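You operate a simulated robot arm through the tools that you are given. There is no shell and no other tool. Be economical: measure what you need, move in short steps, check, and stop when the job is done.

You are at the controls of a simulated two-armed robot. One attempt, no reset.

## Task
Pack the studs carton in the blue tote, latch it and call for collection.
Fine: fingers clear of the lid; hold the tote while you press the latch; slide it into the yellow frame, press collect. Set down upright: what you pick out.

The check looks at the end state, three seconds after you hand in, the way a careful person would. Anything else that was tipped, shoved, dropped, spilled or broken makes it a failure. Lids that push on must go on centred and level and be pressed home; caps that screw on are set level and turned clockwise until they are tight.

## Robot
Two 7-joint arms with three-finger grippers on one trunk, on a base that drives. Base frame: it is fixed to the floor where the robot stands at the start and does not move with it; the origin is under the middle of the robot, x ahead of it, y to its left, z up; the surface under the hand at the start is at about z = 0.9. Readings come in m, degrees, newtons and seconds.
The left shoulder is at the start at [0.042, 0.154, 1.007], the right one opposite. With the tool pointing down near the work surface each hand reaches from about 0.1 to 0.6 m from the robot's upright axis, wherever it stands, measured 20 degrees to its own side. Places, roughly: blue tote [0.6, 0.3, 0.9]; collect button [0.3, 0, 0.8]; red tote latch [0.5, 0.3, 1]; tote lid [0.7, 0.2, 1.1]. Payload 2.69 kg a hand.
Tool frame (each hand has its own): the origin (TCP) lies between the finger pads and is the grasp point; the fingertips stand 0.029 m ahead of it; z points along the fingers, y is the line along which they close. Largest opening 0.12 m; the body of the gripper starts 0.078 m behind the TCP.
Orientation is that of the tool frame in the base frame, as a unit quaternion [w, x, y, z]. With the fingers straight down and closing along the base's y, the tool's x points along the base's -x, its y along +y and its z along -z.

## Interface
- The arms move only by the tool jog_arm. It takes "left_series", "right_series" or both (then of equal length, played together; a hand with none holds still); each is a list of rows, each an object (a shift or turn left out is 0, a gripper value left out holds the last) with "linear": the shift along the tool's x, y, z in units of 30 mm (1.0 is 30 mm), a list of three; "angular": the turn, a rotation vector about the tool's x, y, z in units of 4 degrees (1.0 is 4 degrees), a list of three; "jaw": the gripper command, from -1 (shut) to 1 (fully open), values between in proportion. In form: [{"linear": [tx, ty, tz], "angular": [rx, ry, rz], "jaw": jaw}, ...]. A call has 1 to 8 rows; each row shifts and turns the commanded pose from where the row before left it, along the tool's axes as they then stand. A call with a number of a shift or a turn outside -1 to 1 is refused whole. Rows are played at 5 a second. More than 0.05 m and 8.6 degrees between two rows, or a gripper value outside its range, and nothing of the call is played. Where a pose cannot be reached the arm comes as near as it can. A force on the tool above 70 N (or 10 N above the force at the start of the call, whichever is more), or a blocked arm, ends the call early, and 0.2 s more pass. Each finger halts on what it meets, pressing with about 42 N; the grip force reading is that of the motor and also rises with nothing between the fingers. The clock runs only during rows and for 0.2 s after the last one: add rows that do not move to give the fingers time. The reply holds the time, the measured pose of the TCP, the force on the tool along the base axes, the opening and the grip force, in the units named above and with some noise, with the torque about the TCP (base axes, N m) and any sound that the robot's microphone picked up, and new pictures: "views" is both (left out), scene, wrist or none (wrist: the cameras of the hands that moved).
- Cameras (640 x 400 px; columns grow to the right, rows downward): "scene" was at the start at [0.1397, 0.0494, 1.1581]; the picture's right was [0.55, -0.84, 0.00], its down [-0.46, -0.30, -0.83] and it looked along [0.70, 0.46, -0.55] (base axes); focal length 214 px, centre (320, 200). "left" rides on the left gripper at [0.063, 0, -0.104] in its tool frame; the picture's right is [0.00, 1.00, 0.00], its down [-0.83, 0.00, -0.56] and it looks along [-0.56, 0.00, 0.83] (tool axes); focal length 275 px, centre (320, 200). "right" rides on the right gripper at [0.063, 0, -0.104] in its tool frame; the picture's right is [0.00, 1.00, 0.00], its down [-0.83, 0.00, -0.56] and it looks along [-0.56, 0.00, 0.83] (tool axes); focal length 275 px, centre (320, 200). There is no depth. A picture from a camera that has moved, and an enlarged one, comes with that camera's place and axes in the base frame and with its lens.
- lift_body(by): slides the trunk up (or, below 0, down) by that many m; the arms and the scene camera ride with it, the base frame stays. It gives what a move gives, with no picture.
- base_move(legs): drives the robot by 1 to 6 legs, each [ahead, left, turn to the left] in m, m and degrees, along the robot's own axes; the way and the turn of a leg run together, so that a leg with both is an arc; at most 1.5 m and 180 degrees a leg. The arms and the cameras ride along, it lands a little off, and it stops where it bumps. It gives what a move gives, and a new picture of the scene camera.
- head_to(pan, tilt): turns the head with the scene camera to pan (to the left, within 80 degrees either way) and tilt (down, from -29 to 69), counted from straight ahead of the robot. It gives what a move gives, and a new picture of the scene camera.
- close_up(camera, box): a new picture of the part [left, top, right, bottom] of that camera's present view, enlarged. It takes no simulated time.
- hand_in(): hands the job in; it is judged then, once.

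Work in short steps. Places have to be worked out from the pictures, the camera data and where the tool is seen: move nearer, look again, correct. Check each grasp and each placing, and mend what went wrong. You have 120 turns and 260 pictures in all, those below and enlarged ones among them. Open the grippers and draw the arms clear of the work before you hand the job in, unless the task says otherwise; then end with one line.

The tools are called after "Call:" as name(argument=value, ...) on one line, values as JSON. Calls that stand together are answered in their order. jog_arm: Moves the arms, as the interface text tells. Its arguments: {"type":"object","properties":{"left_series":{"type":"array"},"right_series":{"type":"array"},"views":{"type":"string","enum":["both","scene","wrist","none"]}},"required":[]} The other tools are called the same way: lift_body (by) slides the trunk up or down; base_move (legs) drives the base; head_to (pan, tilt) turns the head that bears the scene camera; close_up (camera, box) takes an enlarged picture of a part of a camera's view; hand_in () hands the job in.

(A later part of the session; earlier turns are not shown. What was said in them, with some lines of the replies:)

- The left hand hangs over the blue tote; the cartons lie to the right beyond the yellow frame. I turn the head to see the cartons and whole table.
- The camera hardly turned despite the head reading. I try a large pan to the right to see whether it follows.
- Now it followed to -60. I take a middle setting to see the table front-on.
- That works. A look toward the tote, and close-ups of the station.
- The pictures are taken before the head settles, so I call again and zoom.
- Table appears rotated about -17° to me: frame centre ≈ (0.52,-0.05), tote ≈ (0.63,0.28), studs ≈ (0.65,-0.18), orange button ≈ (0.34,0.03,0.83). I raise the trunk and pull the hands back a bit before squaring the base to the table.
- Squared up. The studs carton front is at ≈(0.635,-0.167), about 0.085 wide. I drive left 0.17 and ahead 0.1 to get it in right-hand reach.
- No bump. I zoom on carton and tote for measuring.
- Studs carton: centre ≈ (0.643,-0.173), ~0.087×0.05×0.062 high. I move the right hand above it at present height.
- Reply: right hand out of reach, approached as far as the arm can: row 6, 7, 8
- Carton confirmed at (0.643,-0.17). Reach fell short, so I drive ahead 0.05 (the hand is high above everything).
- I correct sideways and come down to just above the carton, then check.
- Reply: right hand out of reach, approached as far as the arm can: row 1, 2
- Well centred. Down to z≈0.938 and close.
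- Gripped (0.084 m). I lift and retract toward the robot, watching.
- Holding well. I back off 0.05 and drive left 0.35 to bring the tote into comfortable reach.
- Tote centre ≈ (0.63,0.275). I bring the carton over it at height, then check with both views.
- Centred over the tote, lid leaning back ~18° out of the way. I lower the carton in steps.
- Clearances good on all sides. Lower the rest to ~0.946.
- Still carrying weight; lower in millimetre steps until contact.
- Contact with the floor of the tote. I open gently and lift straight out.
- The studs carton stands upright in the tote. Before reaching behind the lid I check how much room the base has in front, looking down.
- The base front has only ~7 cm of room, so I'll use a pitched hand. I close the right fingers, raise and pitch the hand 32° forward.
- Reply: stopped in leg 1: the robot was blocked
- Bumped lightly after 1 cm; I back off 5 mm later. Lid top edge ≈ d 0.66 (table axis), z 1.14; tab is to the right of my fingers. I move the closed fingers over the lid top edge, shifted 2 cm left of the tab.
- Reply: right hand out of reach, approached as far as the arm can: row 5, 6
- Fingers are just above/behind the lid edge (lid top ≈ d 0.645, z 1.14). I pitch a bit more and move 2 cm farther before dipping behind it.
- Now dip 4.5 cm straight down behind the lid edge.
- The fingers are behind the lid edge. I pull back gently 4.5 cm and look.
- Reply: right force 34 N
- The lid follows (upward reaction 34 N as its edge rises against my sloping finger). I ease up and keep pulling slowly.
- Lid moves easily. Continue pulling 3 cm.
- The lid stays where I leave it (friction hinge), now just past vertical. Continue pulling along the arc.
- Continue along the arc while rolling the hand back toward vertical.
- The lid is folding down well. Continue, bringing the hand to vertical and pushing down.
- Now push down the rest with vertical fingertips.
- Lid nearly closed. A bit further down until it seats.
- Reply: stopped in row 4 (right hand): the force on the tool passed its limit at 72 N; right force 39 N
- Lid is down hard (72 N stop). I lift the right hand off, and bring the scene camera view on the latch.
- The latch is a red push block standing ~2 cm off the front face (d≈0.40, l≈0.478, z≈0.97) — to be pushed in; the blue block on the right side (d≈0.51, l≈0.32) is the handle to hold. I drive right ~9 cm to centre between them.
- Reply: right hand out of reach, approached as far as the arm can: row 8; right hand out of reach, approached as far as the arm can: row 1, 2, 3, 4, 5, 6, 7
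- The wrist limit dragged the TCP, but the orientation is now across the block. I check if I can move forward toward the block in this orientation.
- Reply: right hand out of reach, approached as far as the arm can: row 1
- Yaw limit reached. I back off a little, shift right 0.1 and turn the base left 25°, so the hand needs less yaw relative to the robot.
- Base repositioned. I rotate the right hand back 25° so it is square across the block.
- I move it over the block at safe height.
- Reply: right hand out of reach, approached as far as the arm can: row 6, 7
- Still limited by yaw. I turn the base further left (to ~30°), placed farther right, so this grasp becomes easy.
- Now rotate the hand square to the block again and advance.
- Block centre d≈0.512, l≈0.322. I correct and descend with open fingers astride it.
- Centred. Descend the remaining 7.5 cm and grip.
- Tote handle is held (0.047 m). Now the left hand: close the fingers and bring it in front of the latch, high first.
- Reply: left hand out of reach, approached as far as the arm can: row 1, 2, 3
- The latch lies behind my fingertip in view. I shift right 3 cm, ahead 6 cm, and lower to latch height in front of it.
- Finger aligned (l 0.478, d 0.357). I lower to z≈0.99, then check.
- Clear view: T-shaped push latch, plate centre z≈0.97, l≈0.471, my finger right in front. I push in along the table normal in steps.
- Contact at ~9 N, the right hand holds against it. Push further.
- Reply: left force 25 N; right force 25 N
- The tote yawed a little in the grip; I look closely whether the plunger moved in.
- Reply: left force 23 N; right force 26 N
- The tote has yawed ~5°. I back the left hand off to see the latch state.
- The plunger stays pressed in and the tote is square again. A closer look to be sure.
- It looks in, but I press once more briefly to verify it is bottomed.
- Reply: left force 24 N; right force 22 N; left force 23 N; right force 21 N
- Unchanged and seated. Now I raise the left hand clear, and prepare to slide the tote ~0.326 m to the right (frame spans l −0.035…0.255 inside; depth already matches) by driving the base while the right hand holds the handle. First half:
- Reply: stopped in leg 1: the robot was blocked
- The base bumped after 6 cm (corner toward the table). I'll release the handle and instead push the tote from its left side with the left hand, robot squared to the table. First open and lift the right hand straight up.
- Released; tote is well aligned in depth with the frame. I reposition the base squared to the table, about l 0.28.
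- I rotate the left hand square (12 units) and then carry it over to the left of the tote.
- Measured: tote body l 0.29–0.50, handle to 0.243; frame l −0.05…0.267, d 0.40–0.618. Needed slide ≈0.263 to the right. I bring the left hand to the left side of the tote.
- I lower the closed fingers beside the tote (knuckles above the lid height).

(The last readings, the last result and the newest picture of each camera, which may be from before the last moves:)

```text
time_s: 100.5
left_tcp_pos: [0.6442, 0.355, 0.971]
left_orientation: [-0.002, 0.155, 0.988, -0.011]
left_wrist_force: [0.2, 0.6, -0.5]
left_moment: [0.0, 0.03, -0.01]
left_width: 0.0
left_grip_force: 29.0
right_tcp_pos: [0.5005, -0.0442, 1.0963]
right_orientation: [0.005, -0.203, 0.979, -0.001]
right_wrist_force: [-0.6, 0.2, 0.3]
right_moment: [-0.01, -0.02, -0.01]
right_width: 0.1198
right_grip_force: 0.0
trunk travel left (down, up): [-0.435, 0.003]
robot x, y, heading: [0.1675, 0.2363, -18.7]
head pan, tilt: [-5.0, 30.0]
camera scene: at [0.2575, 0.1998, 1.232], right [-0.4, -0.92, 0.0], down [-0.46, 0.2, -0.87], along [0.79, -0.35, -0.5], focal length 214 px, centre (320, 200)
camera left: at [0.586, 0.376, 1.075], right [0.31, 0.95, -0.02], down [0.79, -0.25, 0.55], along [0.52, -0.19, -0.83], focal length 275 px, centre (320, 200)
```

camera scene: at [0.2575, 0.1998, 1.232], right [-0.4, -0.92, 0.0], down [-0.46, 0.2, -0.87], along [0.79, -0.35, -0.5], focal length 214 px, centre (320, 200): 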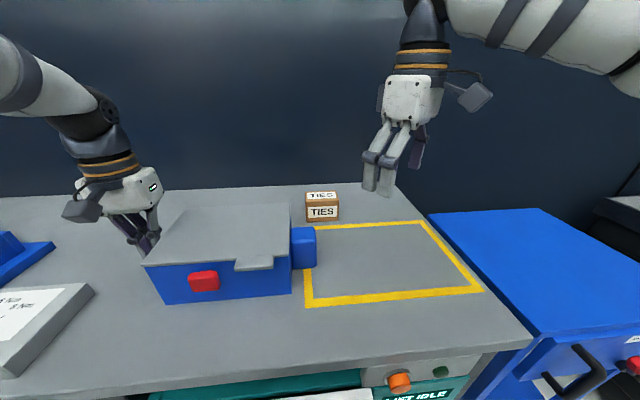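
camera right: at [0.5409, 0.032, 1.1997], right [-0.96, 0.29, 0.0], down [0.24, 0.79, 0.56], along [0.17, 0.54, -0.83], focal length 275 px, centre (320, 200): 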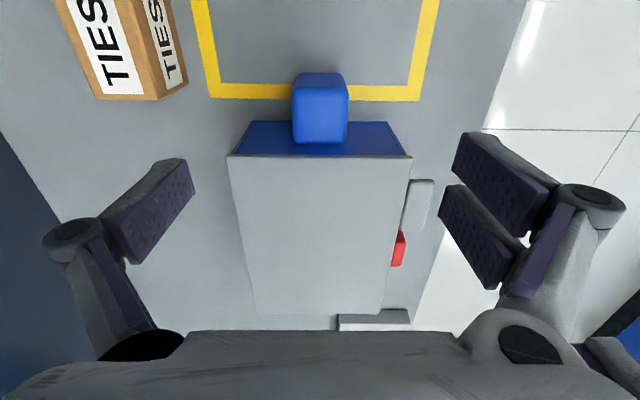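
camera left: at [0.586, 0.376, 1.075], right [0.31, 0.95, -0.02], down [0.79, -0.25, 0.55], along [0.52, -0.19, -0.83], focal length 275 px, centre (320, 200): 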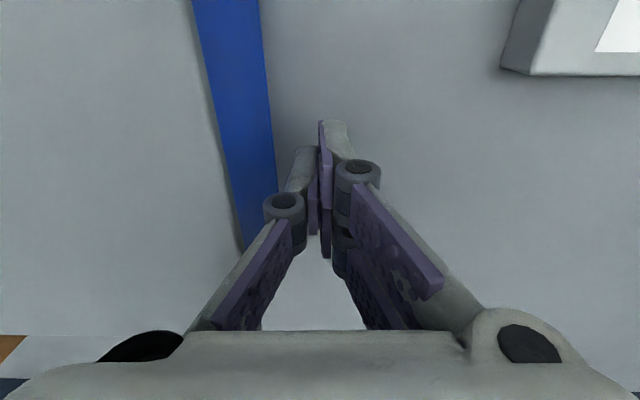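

Push right gently: 7 cm first and look.

Call:
jog_arm(left_series=[{"linear": [0, -0.5, 0]}, {"linear": [0, -0.5, 0]}, {"linear": [0, -0.5, 0]}, {"linear": [0, -0.5, 0]}, {"linear": [0, -0.4, 0]}, {}])

```text
time_s: 101.9
left_tcp_pos: [0.6221, 0.2864, 0.9723]
left_orientation: [-0.003, 0.155, 0.988, -0.011]
left_wrist_force: [0.8, 1.5, 1.0]
left_moment: [-0.08, 0.02, -0.03]
left_width: 0.0
left_grip_force: 28.4
right_tcp_pos: [0.4999, -0.0455, 1.0965]
right_orientation: [0.005, -0.203, 0.979, 0.0]
right_wrist_force: [-0.4, -0.2, 0.3]
right_moment: [0.01, 0.02, 0.0]
right_width: 0.1199
right_grip_force: 0.0
trunk travel left (down, up): [-0.435, 0.003]
robot x, y, heading: [0.1699, 0.2345, -18.4]
head pan, tilt: [-5.0, 30.0]
camera scene: at [0.2574, 0.1997, 1.232], right [-0.4, -0.92, 0.0], down [-0.46, 0.2, -0.87], along [0.79, -0.35, -0.5], focal length 214 px, centre (320, 200)
camera left: at [0.5628, 0.3071, 1.0771], right [0.31, 0.95, -0.02], down [0.79, -0.25, 0.56], along [0.52, -0.19, -0.83], focal length 275 px, centre (320, 200)
```

scene: 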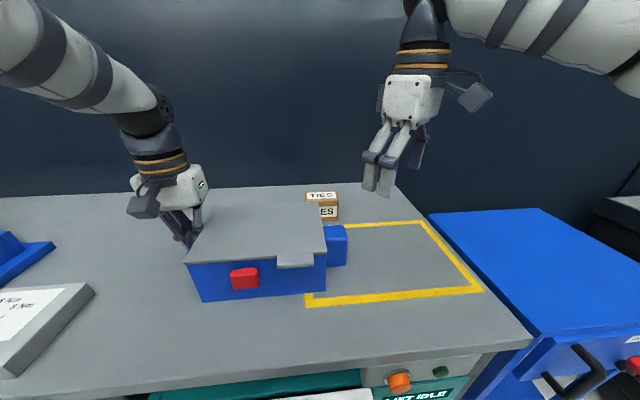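
left: 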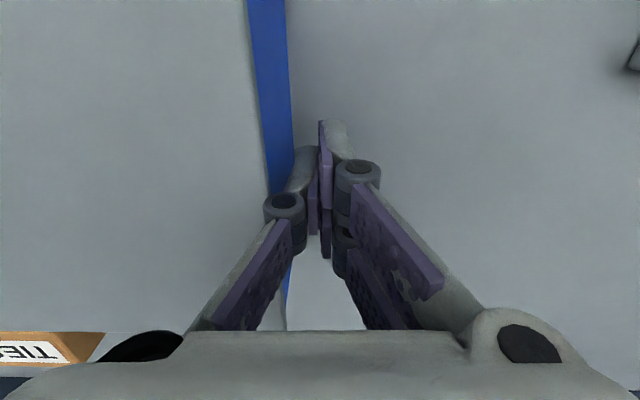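

Tracks well without yawing (left face now l≈0.441; target 0.237). Push another 12 cm.

Call:
jog_arm(left_series=[{"linear": [0, -0.5, 0]}, {"linear": [0, -0.5, 0]}, {"linear": [0, -0.5, 0]}, {"linear": [0, -0.5, 0]}, {"linear": [0, -0.5, 0]}, {"linear": [0, -0.5, 0]}, {"linear": [0, -0.5, 0]}, {"linear": [0, -0.5, 0]}])

```text
time_s: 103.7
left_tcp_pos: [0.5852, 0.1709, 0.976]
left_orientation: [-0.003, 0.155, 0.988, -0.01]
left_wrist_force: [1.3, 1.0, -1.7]
left_moment: [-0.05, 0.04, 0.0]
left_width: 0.0
left_grip_force: 28.4
right_tcp_pos: [0.4998, -0.0456, 1.0966]
right_orientation: [0.004, -0.203, 0.979, -0.001]
right_wrist_force: [-0.6, -0.1, 0.5]
right_moment: [0.01, -0.03, 0.03]
right_width: 0.1201
right_grip_force: 0.1
trunk travel left (down, up): [-0.435, 0.003]
robot x, y, heading: [0.1662, 0.2366, -18.6]
head pan, tilt: [-5.0, 30.0]
camera scene: at [0.2573, 0.1994, 1.232], right [-0.4, -0.92, 0.0], down [-0.46, 0.2, -0.87], along [0.79, -0.35, -0.5], focal length 214 px, centre (320, 200)
camera left: at [0.5265, 0.192, 1.0796], right [0.31, 0.95, -0.02], down [0.79, -0.25, 0.55], along [0.52, -0.19, -0.83], focal length 275 px, centre (320, 200)
```

scene: 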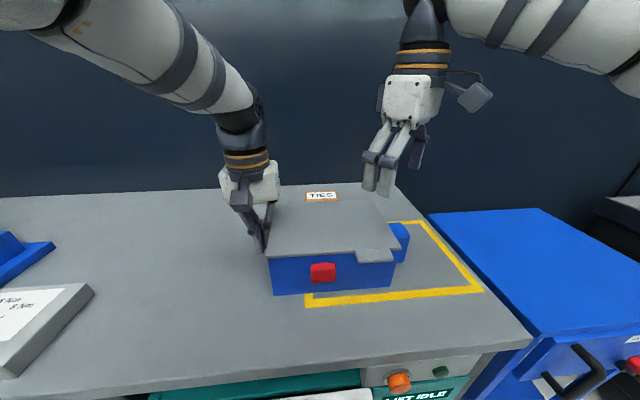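
left: 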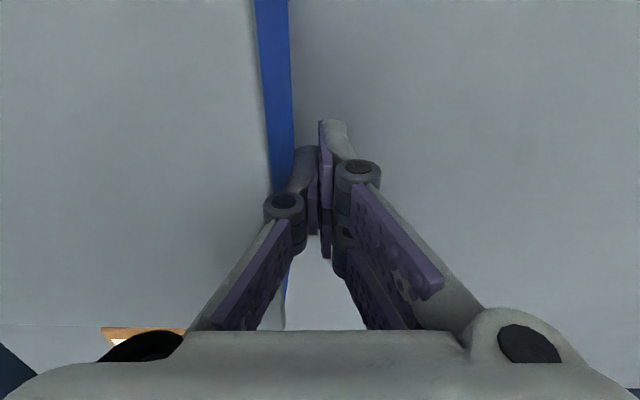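

Remaining ≈8.3 cm. I first move the right hand away to the right and up, then continue the push.

Call:
jog_arm(right_series=[{"linear": [0.66, -0.75, -0.5]}, {"linear": [0.66, -0.75, -0.5]}, {"linear": [0.66, -0.75, 0]}, {"linear": [0.66, -0.75, 0]}], views="none")

Call:
jog_arm(left_series=[{"linear": [0, -0.5, 0]}, {"linear": [0, -0.5, 0]}, {"linear": [0, -0.5, 0]}, {"linear": [0, -0.5, 0]}, {}], views="scene")

Call:
close_up(camera="scene", box=[220, 180, 520, 400])

```text
time_s: 104.7
left_tcp_pos: [0.5853, 0.1712, 0.9763]
left_orientation: [-0.003, 0.155, 0.988, -0.01]
left_wrist_force: [1.0, -0.4, -0.4]
left_moment: [-0.04, -0.01, -0.03]
left_width: 0.0
left_grip_force: 28.1
right_tcp_pos: [0.4362, -0.1138, 1.0996]
right_orientation: [0.005, -0.203, 0.979, -0.001]
right_wrist_force: [-0.1, -0.3, 0.3]
right_moment: [0.0, -0.01, 0.02]
right_width: 0.1201
right_grip_force: 0.2
right hand out of reach, approached as far as the arm can: row 2, 3, 4
trunk travel left (down, up): [-0.435, 0.003]
robot x, y, heading: [0.168, 0.2372, -18.7]
head pan, tilt: [-5.0, 30.0]
```

```text
time_s: 105.9
left_tcp_pos: [0.5677, 0.1151, 0.9771]
left_orientation: [-0.002, 0.155, 0.988, -0.01]
left_wrist_force: [0.5, 1.4, 0.3]
left_moment: [-0.03, 0.01, 0.02]
left_width: 0.0002
left_grip_force: 28.3
right_tcp_pos: [0.4359, -0.1146, 1.0997]
right_orientation: [0.005, -0.203, 0.979, -0.002]
right_wrist_force: [0.2, 0.7, 0.2]
right_moment: [0.03, 0.0, -0.01]
right_width: 0.1199
right_grip_force: 0.1
trunk travel left (down, up): [-0.435, 0.003]
robot x, y, heading: [0.1693, 0.2381, -18.7]
head pan, tilt: [-5.0, 30.0]
camera scene: at [0.2574, 0.1996, 1.232], right [-0.4, -0.92, 0.0], down [-0.46, 0.2, -0.87], along [0.79, -0.35, -0.5], focal length 214 px, centre (320, 200)
```

scene: 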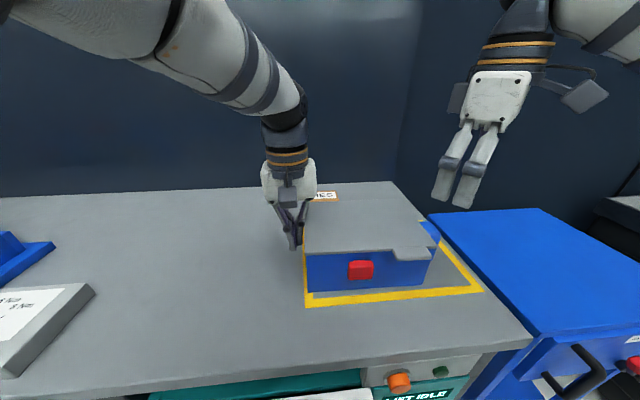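

```text
1.82 times, centred on (370, 290) of scene
camera zoom: at [0.2574, 0.1996, 1.232], right [-0.4, -0.92, 0.0], down [-0.46, 0.2, -0.87], along [0.79, -0.35, -0.5], focal length 390 px, centre (229, 36)
```

zoom: 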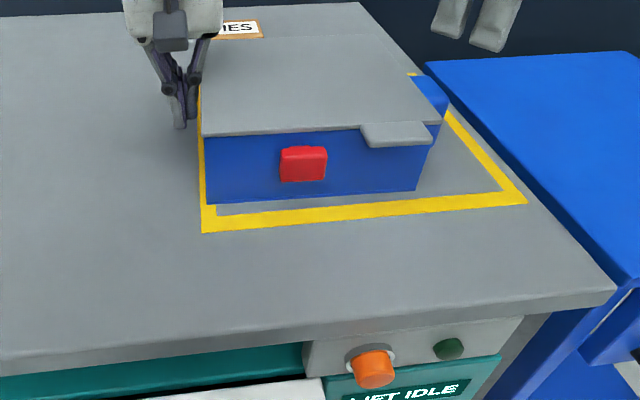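

Nearly there; tote has a ~1° clockwise yaw. I shift the contact 4 cm nearer to me and push the last 2.4 cm to straighten it.

Call:
jog_arm(left_series=[{"linear": [0, 0.4, 0]}, {"linear": [0.8, 0, 0]}, {"linear": [0.7, 0, 0]}, {"linear": [0, -0.5, 0]}, {"linear": [0, -0.3, 0]}, {"linear": [0, -0.3, 0]}, {}], views="none")

Call:
close_up(camera="scene", box=[220, 180, 520, 400])

```text
time_s: 107.5
left_tcp_pos: [0.5185, 0.1095, 0.9778]
left_orientation: [-0.002, 0.155, 0.988, -0.011]
left_wrist_force: [0.0, 2.3, -0.1]
left_moment: [-0.05, 0.02, 0.01]
left_width: 0.0
left_grip_force: 28.1
right_tcp_pos: [0.4361, -0.114, 1.0995]
right_orientation: [0.006, -0.203, 0.979, -0.002]
right_wrist_force: [-0.4, 0.0, 0.6]
right_moment: [0.0, -0.02, 0.03]
right_width: 0.12
right_grip_force: 0.2
trunk travel left (down, up): [-0.435, 0.003]
robot x, y, heading: [0.1682, 0.235, -18.6]
head pan, tilt: [-5.0, 30.0]
```

```text
1.82 times, centred on (370, 290) of scene
camera zoom: at [0.2564, 0.197, 1.2321], right [-0.43, -0.9, 0.0], down [-0.45, 0.21, -0.87], along [0.78, -0.37, -0.5], focal length 390 px, centre (229, 36)
```

zoom: 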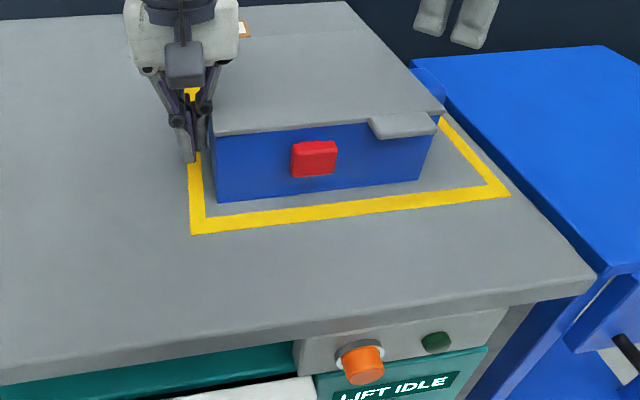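

Tote sits inside the frame, parallel. I lift the left hand away and look from above with its wrist camera.

Call:
jog_arm(left_series=[{"linear": [0, 0.8, 0]}, {"linear": [0, 0.5, -1]}, {"linear": [0, 0, -1]}, {"linear": [0, 0, -1]}, {"linear": [0.5, 0, -1]}, {"linear": [1, 0, -1]}, {"linear": [1, 0, 0]}, {"linear": [1, -1, 0]}])

```text
time_s: 109.3
left_tcp_pos: [0.4216, 0.153, 1.1283]
left_orientation: [-0.001, 0.154, 0.988, -0.01]
left_wrist_force: [-0.1, -0.1, 0.4]
left_moment: [0.04, -0.01, 0.03]
left_width: 0.0002
left_grip_force: 28.4
right_tcp_pos: [0.4362, -0.1149, 1.1001]
right_orientation: [0.006, -0.202, 0.979, -0.001]
right_wrist_force: [0.0, -0.1, 0.0]
right_moment: [0.03, 0.0, -0.04]
right_width: 0.1203
right_grip_force: 0.2
trunk travel left (down, up): [-0.435, 0.003]
robot x, y, heading: [0.1699, 0.2392, -18.4]
head pan, tilt: [-5.0, 30.0]
camera scene: at [0.2566, 0.1988, 1.232], right [-0.4, -0.92, 0.0], down [-0.46, 0.2, -0.87], along [0.79, -0.35, -0.5], focal length 214 px, centre (320, 200)
camera left: at [0.362, 0.1735, 1.2312], right [0.31, 0.95, -0.02], down [0.79, -0.25, 0.56], along [0.52, -0.19, -0.83], focal length 275 px, centre (320, 200)
```

scene: 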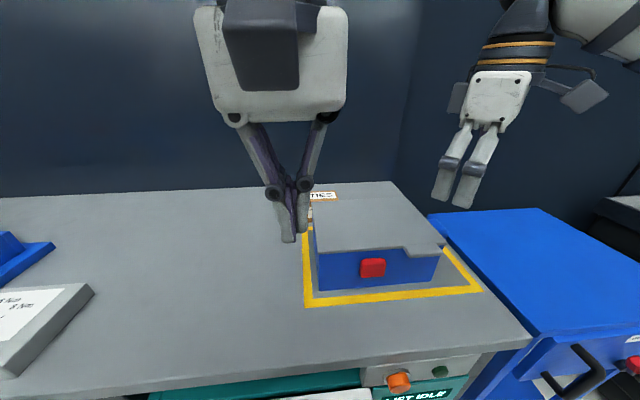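
left: 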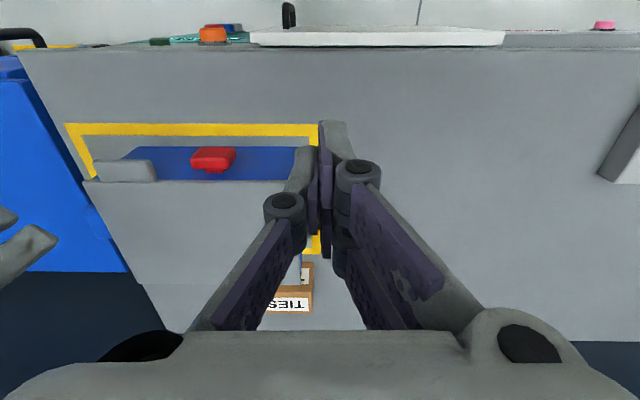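

Call:
close_up(camera="right", box=[0, 0, 640, 400])

```text
1.00 times, centred on (320, 200) of right (not enlarged: the box is as wide or as high as the picture)
camera zoom: at [0.3767, -0.1381, 1.2023], right [-0.4, 0.92, 0.0], down [0.75, 0.33, 0.57], along [0.52, 0.22, -0.82], focal length 275 px, centre (320, 200)
```

zoom: 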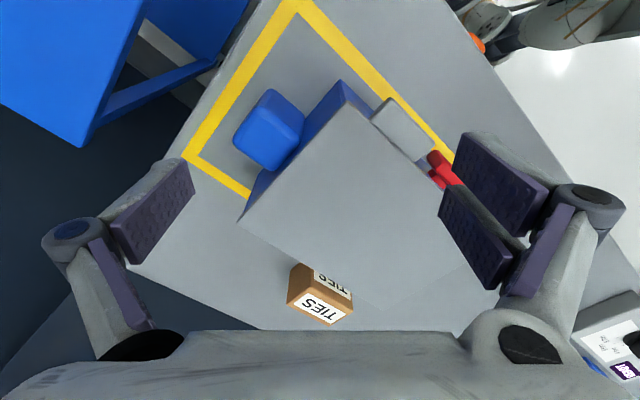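

Tote is inside the frame with margin on all sides. I check the latch from this angle, it shows a red stem.

Call:
close_up(camera="right", box=[380, 110, 480, 210])

Call:
close_up(camera="left", box=[80, 110, 320, 260])

```text
4.00 times, centred on (430, 160) of right
camera zoom: at [0.3767, -0.1381, 1.2023], right [-0.4, 0.92, 0.0], down [0.75, 0.33, 0.57], along [0.52, 0.22, -0.82], focal length 1101 px, centre (-120, 360)
```

zoom: 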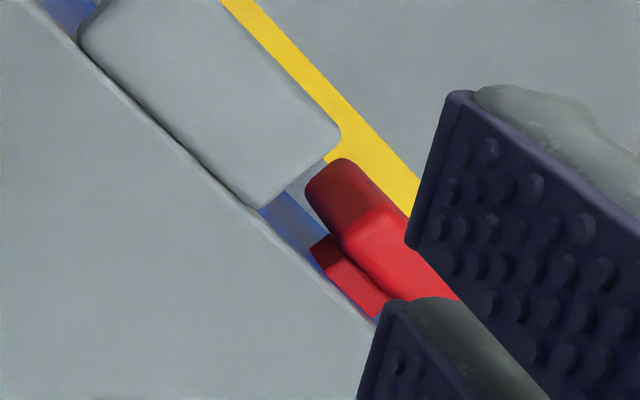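

```text
2.67 times, centred on (200, 185) of left
camera zoom: at [0.362, 0.1735, 1.2312], right [0.31, 0.95, -0.02], down [0.79, -0.25, 0.56], along [0.52, -0.19, -0.83], focal length 734 px, centre (640, 240)
```

zoom: 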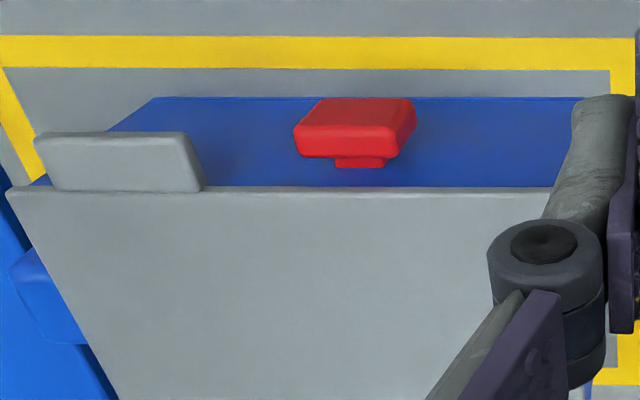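

The plunger has gone in ~11 mm and held there. I go on to the collect button (orange, ≈ d 0.311, l 0.138, z 0.84) and will read the display. I back the base off 0.15 and square the right hand.

Call:
base_move(legs=[[-0.15, 0, 0]])

Call:
jog_arm(right_series=[{"angular": [0, 0, 1], "jaw": -1}, {"angular": [0, 0, 1]}, {"angular": [0, 0, 1]}, {"angular": [0, 0, 1]}, {"angular": [0, 0, 1]}, {"angular": [0, 0, 1]}, {"angular": [0, 0, 1]}, {"angular": [0, 0, 1]}], views="none")

Call:
jog_arm(right_series=[{"angular": [0, 0, 1]}, {"angular": [0, 0, 1]}, {"angular": [0, 0, 0.3]}], views="wrist")

Call:
head_to(pan=0, tilt=50)

```text
time_s: 110.6
left_tcp_pos: [0.281, 0.2005, 1.1268]
left_orientation: [-0.002, 0.155, 0.988, -0.011]
left_wrist_force: [0.6, -0.1, 0.0]
left_moment: [-0.02, -0.05, 0.01]
left_width: 0.0002
left_grip_force: 28.7
right_tcp_pos: [0.2948, -0.0649, 1.1005]
right_orientation: [0.006, -0.202, 0.979, -0.001]
right_wrist_force: [-0.1, -0.7, -0.2]
right_moment: [-0.03, -0.04, 0.0]
right_width: 0.1199
right_grip_force: 0.0
trunk travel left (down, up): [-0.435, 0.003]
robot x, y, heading: [0.0271, 0.2854, -18.3]
head pan, tilt: [-5.0, 30.0]
camera scene: at [0.1153, 0.2472, 1.232], right [-0.4, -0.92, 0.0], down [-0.46, 0.2, -0.87], along [0.79, -0.35, -0.5], focal length 214 px, centre (320, 200)
```

scene: 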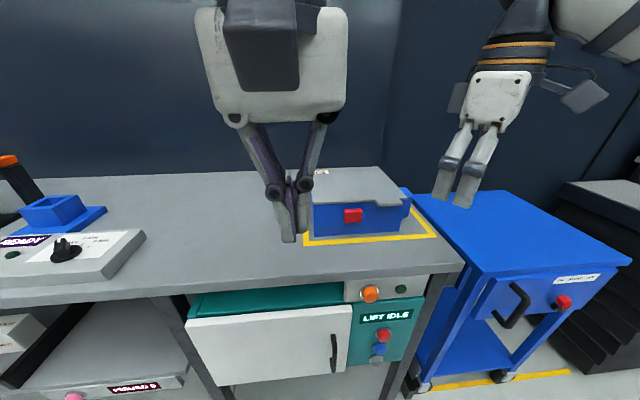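

```text
time_s: 112.4
left_tcp_pos: [0.28, 0.2014, 1.1261]
left_orientation: [-0.002, 0.155, 0.988, -0.01]
left_wrist_force: [-0.3, -0.4, -0.4]
left_moment: [0.03, -0.01, -0.02]
left_width: 0.0
left_grip_force: 28.5
right_tcp_pos: [0.2943, -0.0653, 1.0987]
right_orientation: [0.006, 0.076, 0.997, 0.001]
right_wrist_force: [-0.1, 0.5, 0.0]
right_moment: [0.01, -0.01, -0.04]
right_width: 0.0
right_grip_force: 28.3
trunk travel left (down, up): [-0.435, 0.003]
robot x, y, heading: [0.0259, 0.2819, -18.5]
head pan, tilt: [-5.0, 30.0]
```

```text
time_s: 113.2
left_tcp_pos: [0.2797, 0.2013, 1.1279]
left_orientation: [-0.003, 0.155, 0.988, -0.01]
left_wrist_force: [0.0, -0.5, -0.5]
left_moment: [-0.01, -0.02, 0.0]
left_width: 0.0
left_grip_force: 28.7
right_tcp_pos: [0.2949, -0.0659, 1.0993]
right_orientation: [0.006, 0.154, 0.988, 0.001]
right_wrist_force: [-0.7, 0.3, -0.2]
right_moment: [-0.01, -0.01, 0.01]
right_width: 0.0
right_grip_force: 28.4
trunk travel left (down, up): [-0.435, 0.003]
robot x, y, heading: [0.0277, 0.2845, -18.6]
head pan, tilt: [-5.0, 30.0]
camera right: at [0.2338, -0.0453, 1.2024], right [0.3, 0.95, 0.0], down [0.79, -0.25, 0.56], along [0.54, -0.17, -0.83], focal length 275 px, centre (320, 200)
```

right: 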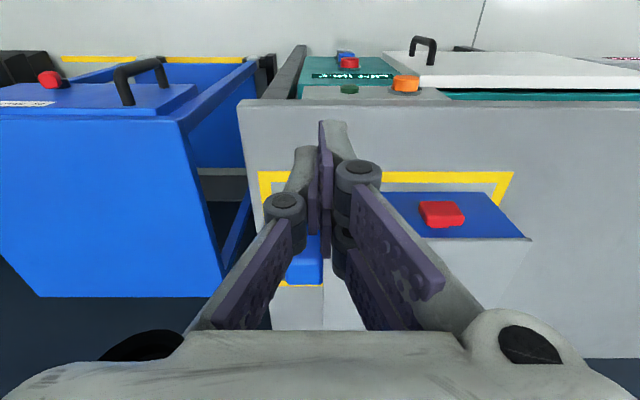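

```text
time_s: 114.1
left_tcp_pos: [0.283, 0.2016, 1.1263]
left_orientation: [-0.004, 0.152, 0.988, -0.011]
left_wrist_force: [0.0, 0.3, -0.1]
left_moment: [0.01, -0.01, -0.06]
left_width: 0.0003
left_grip_force: 28.4
right_tcp_pos: [0.2949, -0.0664, 1.1004]
right_orientation: [0.005, 0.154, 0.988, 0.001]
right_wrist_force: [0.0, 0.8, 0.0]
right_moment: [0.02, -0.02, 0.04]
right_width: 0.0003
right_grip_force: 28.6
trunk travel left (down, up): [-0.435, 0.003]
robot x, y, heading: [0.026, 0.2828, -18.6]
head pan, tilt: [0.0, 50.0]
camera scene: at [0.1145, 0.2502, 1.2229], right [-0.38, -0.93, 0.0], down [-0.54, 0.22, -0.81], along [0.75, -0.3, -0.58], focal length 214 px, centre (320, 200)
```

scene: 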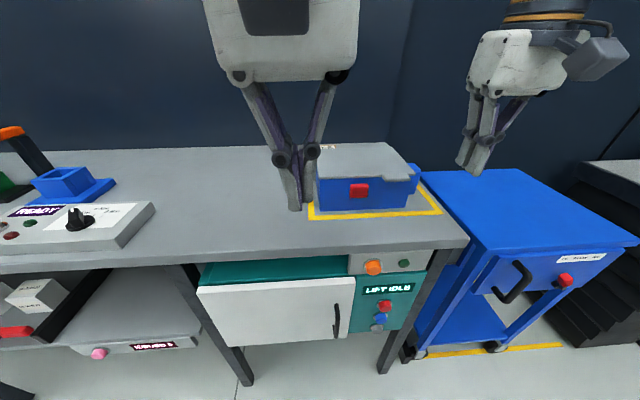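

Button confirmed at d 0.31, l 0.137, z 0.84. I move the left hand aside and set the right fingers in front of the button, still high.

Call:
jog_arm(left_series=[{"linear": [0, 1, 0]}, {"linear": [0, 1, 0]}, {"linear": [0, 1, 0]}, {"linear": [0, 1, 0]}, {}], right_series=[{"linear": [0.7, 0, 0]}, {"linear": [0.67, 0.9, 0]}, {"linear": [0, 0.9, 0]}, {"linear": [0, 0.95, 0]}, {"linear": [0, 0.95, 0]}], views="none")

Call:
jog_arm(right_series=[{"linear": [0, 0, 1]}, {"linear": [0, 0, 1]}, {"linear": [0, 0, 1]}, {"linear": [0, 0, 1]}, {}])

```text
time_s: 115.3
left_tcp_pos: [0.3156, 0.315, 1.1243]
left_orientation: [-0.003, 0.154, 0.988, -0.01]
left_wrist_force: [0.1, -1.1, 0.9]
left_moment: [0.01, -0.01, 0.0]
left_width: 0.0001
left_grip_force: 28.4
right_tcp_pos: [0.2902, 0.0527, 1.1003]
right_orientation: [0.005, 0.155, 0.988, 0.0]
right_wrist_force: [0.5, 0.5, 1.0]
right_moment: [-0.01, 0.01, 0.02]
right_width: 0.0
right_grip_force: 28.6
trunk travel left (down, up): [-0.435, 0.003]
robot x, y, heading: [0.0237, 0.2816, -18.6]
head pan, tilt: [0.0, 50.0]
```

```text
time_s: 116.5
left_tcp_pos: [0.3158, 0.3152, 1.1243]
left_orientation: [-0.002, 0.155, 0.988, -0.01]
left_wrist_force: [0.3, 0.3, -0.6]
left_moment: [0.0, 0.01, -0.01]
left_width: 0.0
left_grip_force: 28.3
right_tcp_pos: [0.2906, 0.0516, 0.9786]
right_orientation: [0.006, 0.155, 0.988, 0.001]
right_wrist_force: [0.2, 0.5, -0.1]
right_moment: [-0.01, 0.01, 0.01]
right_width: 0.0
right_grip_force: 28.0
trunk travel left (down, up): [-0.435, 0.003]
robot x, y, heading: [0.0282, 0.2853, -18.4]
head pan, tilt: [0.0, 50.0]
camera scene: at [0.1058, 0.2588, 1.2025], right [-0.32, -0.95, 0.0], down [-0.73, 0.24, -0.64], along [0.61, -0.2, -0.77], focal length 214 px, centre (320, 200)
camera right: at [0.2296, 0.0725, 1.0815], right [0.3, 0.95, 0.0], down [0.79, -0.25, 0.56], along [0.54, -0.17, -0.83], focal length 275 px, centre (320, 200)
```

scene: 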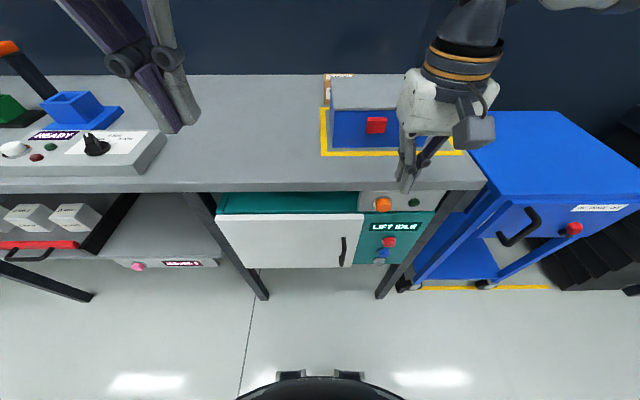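
right: 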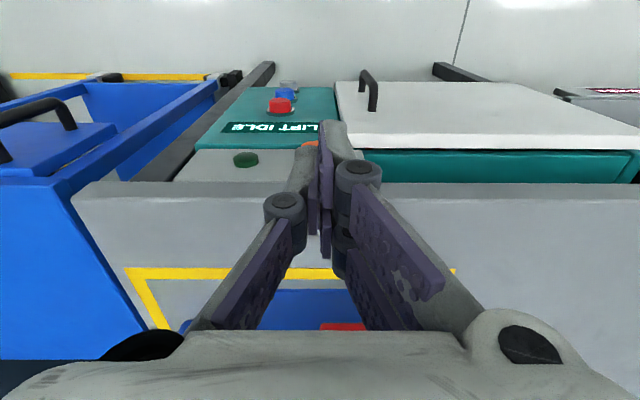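

Aligned. Lower to button height in front of it.

Call:
jog_arm(right_series=[{"linear": [0, 0.05, 1]}, {"linear": [0, 0, 1]}, {"linear": [0, 0, 1]}, {"linear": [0, 0, 1]}, {"linear": [0, 0, 0.1]}, {}], views="scene")

Call:
close_up(camera="scene", box=[330, 140, 470, 270])

```text
time_s: 117.9
left_tcp_pos: [0.3159, 0.3154, 1.1242]
left_orientation: [-0.002, 0.155, 0.988, -0.01]
left_wrist_force: [0.7, -0.2, 0.1]
left_moment: [-0.02, 0.01, 0.01]
left_width: 0.0
left_grip_force: 28.1
right_tcp_pos: [0.2929, 0.0534, 0.8557]
right_orientation: [0.005, 0.154, 0.988, 0.001]
right_wrist_force: [-0.4, 0.0, 1.0]
right_moment: [0.02, 0.01, 0.0]
right_width: 0.0001
right_grip_force: 28.6
trunk travel left (down, up): [-0.435, 0.003]
robot x, y, heading: [0.0275, 0.2801, -18.5]
head pan, tilt: [0.0, 50.0]
camera scene: at [0.1061, 0.2586, 1.2025], right [-0.32, -0.95, 0.0], down [-0.73, 0.24, -0.64], along [0.61, -0.2, -0.77], focal length 214 px, centre (320, 200)
```

scene: 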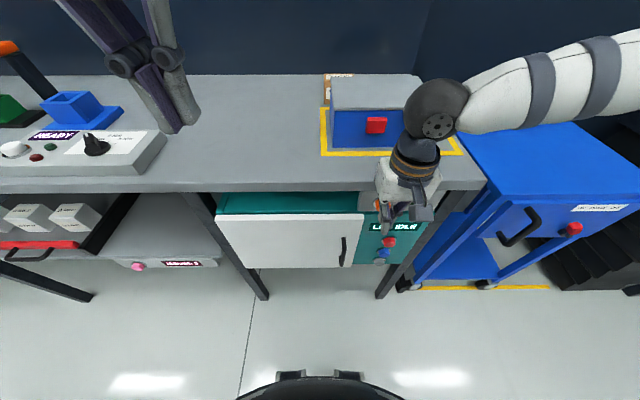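

```text
3.08 times, centred on (400, 205) of scene
camera zoom: at [0.1061, 0.2586, 1.2025], right [-0.32, -0.95, 0.0], down [-0.73, 0.24, -0.64], along [0.61, -0.2, -0.77], focal length 660 px, centre (74, 185)
```

zoom: 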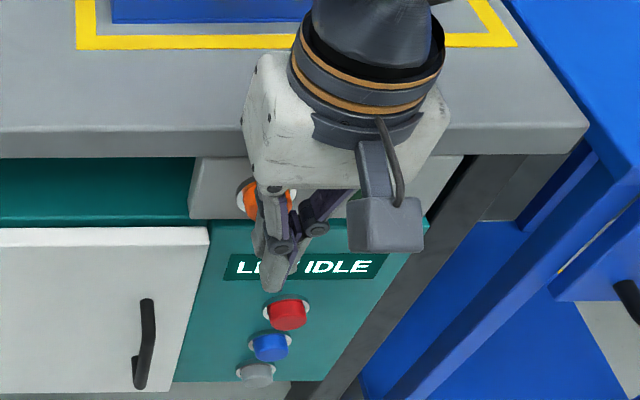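

Finger in front of the orange button. Push forward in small steps until it yields.

Call:
jog_arm(right_series=[{"linear": [-0.4, 0, 0]}, {"linear": [-0.4, 0, 0]}, {"linear": [-0.2, 0, 0]}, {}], views="none")

Call:
close_up(camera="scene", box=[330, 140, 470, 270])

```text
time_s: 118.9
left_tcp_pos: [0.3138, 0.315, 1.1242]
left_orientation: [-0.001, 0.155, 0.988, -0.011]
left_wrist_force: [-0.2, 0.4, 0.8]
left_moment: [-0.01, -0.03, -0.02]
left_width: 0.0004
left_grip_force: 28.4
right_tcp_pos: [0.318, 0.0446, 0.8561]
right_orientation: [0.004, 0.154, 0.988, 0.002]
right_wrist_force: [-17.4, 6.8, -1.6]
right_moment: [0.17, 0.38, 0.08]
right_width: 0.0004
right_grip_force: 28.6
trunk travel left (down, up): [-0.435, 0.003]
robot x, y, heading: [0.0246, 0.2848, -18.7]
head pan, tilt: [0.0, 50.0]
heard: click
```

```text
3.08 times, centred on (400, 205) of scene
camera zoom: at [0.1042, 0.2593, 1.2025], right [-0.32, -0.95, 0.0], down [-0.73, 0.24, -0.64], along [0.61, -0.2, -0.77], focal length 660 px, centre (74, 185)
```

zoom: 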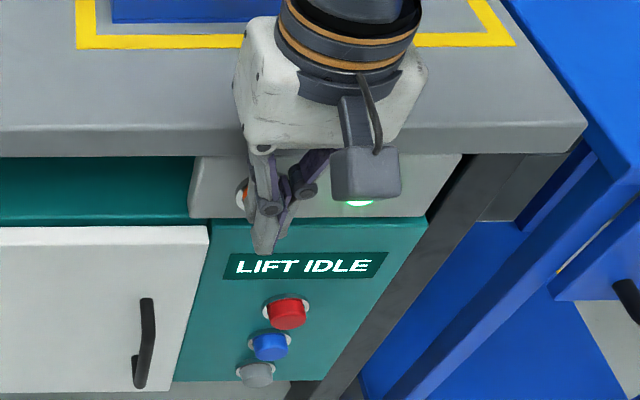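

Click heard and the lamp turned green. I retract the finger and check that it stays.

Call:
jog_arm(right_series=[{"linear": [1, 0, 0]}, {"linear": [1, 0, 0]}, {"linear": [0, 0, -1]}, {"linear": [0, 0, -1]}, {"linear": [0, 0, -1]}, {"linear": [0, 0, -1]}, {"linear": [0, 0, -1]}, {"linear": [0, -1, -1]}], views="scene")

Call:
close_up(camera="scene", box=[310, 70, 480, 270])

```text
time_s: 120.7
left_tcp_pos: [0.3155, 0.3152, 1.1247]
left_orientation: [-0.002, 0.155, 0.988, -0.01]
left_wrist_force: [1.2, -1.2, 0.0]
left_moment: [0.01, 0.0, 0.01]
left_width: 0.0
left_grip_force: 28.8
right_tcp_pos: [0.2521, 0.0338, 1.036]
right_orientation: [0.005, 0.154, 0.988, 0.001]
right_wrist_force: [-0.7, -0.6, -0.6]
right_moment: [0.03, 0.01, -0.01]
right_width: 0.0
right_grip_force: 28.8
trunk travel left (down, up): [-0.435, 0.003]
robot x, y, heading: [0.0251, 0.2801, -18.6]
head pan, tilt: [0.0, 50.0]
camera scene: at [0.1053, 0.258, 1.2025], right [-0.32, -0.95, 0.0], down [-0.73, 0.24, -0.64], along [0.61, -0.2, -0.77], focal length 214 px, centre (320, 200)
```

scene: 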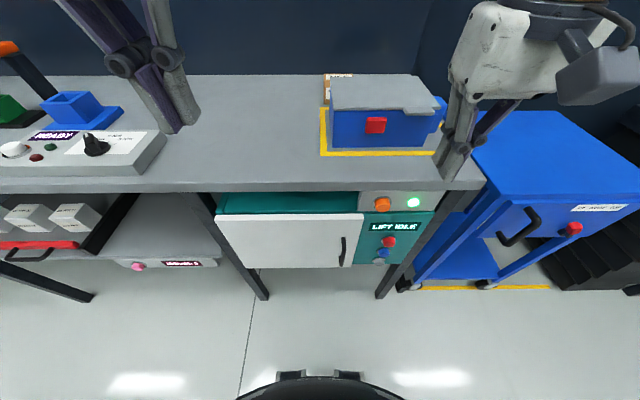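

```text
2.00 times, centred on (395, 170) of scene
camera zoom: at [0.1053, 0.258, 1.2025], right [-0.32, -0.95, 0.0], down [-0.73, 0.24, -0.64], along [0.61, -0.2, -0.77], focal length 429 px, centre (170, 260)
```

zoom: 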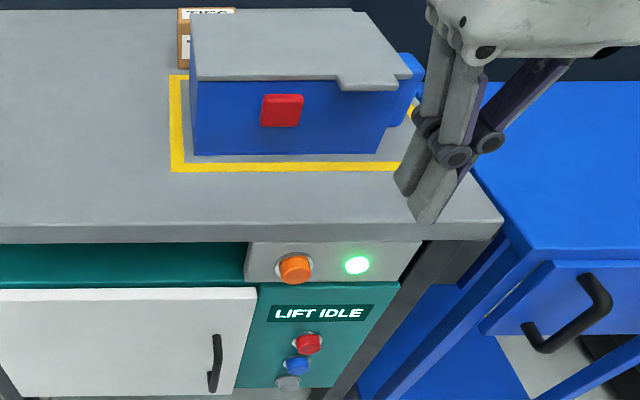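

The lamp stays green, tote latched inside the frame, TIES carton untouched. I open both grippers and back away.

Call:
jog_arm(left_series=[{"jaw": 1}, {"linear": [0.5, 0, 0]}, {}], right_series=[{"linear": [0, 0, -1], "jaw": 1}, {"linear": [0, 0, -1]}, {}], views="none")

Call:
base_move(legs=[[-0.25, 0, 0]])

Call:
close_up(camera="scene", box=[250, 20, 470, 220])

```text
time_s: 121.5
left_tcp_pos: [0.3023, 0.3196, 1.1248]
left_orientation: [-0.003, 0.155, 0.988, -0.009]
left_wrist_force: [0.5, -0.8, 0.2]
left_moment: [0.06, 0.0, -0.02]
left_width: 0.1199
left_grip_force: 0.0
right_tcp_pos: [0.2537, 0.0331, 1.0968]
right_orientation: [0.005, 0.154, 0.988, 0.001]
right_wrist_force: [-0.7, -0.5, 0.5]
right_moment: [0.0, 0.0, 0.02]
right_width: 0.1199
right_grip_force: 0.0
trunk travel left (down, up): [-0.435, 0.003]
robot x, y, heading: [0.0282, 0.2878, -18.6]
head pan, tilt: [0.0, 50.0]
```

```text
time_s: 123.3
left_tcp_pos: [0.0627, 0.401, 1.124]
left_orientation: [-0.003, 0.154, 0.988, -0.01]
left_wrist_force: [-0.8, 0.1, 0.2]
left_moment: [-0.01, -0.01, 0.04]
left_width: 0.1199
left_grip_force: 0.1
right_tcp_pos: [0.0127, 0.1139, 1.0968]
right_orientation: [0.006, 0.155, 0.988, 0.001]
right_wrist_force: [0.0, 0.2, -0.6]
right_moment: [0.0, 0.0, 0.05]
right_width: 0.1202
right_grip_force: 0.1
trunk travel left (down, up): [-0.435, 0.003]
robot x, y, heading: [-0.21, 0.3635, -18.7]
head pan, tilt: [0.0, 50.0]
camera scene: at [-0.1339, 0.3392, 1.2025], right [-0.32, -0.95, 0.0], down [-0.73, 0.24, -0.64], along [0.61, -0.21, -0.77], focal length 214 px, centre (320, 200)
```

scene: 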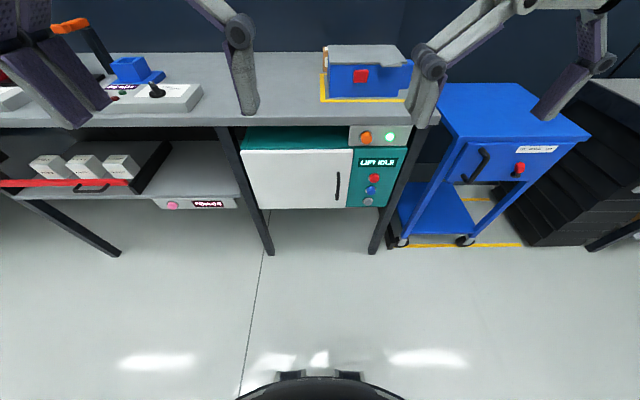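

```text
2.00 times, centred on (360, 120) of scene
camera zoom: at [-0.1339, 0.3392, 1.2025], right [-0.32, -0.95, 0.0], down [-0.73, 0.24, -0.64], along [0.61, -0.21, -0.77], focal length 429 px, centre (240, 360)
```

zoom: 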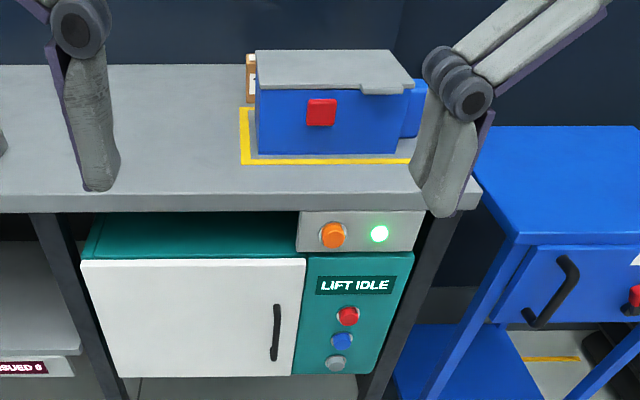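

The tote is closed, latched and framed, the lamp is green, and the arms are clear with the grippers open. I hand in.

Call:
hand_in()

```text
The job is handed in.
```

I packed the studs carton upright in the blue tote, closed the lid, pressed the latch in, slid the tote into the yellow frame and pressed collect. Collect clicked and its lamp stayed green. The latch moved in about 11 mm and stayed there but made no click, so I judged it seated by sight. The base also lightly bumped the bench twice; nothing looked moved afterwards.
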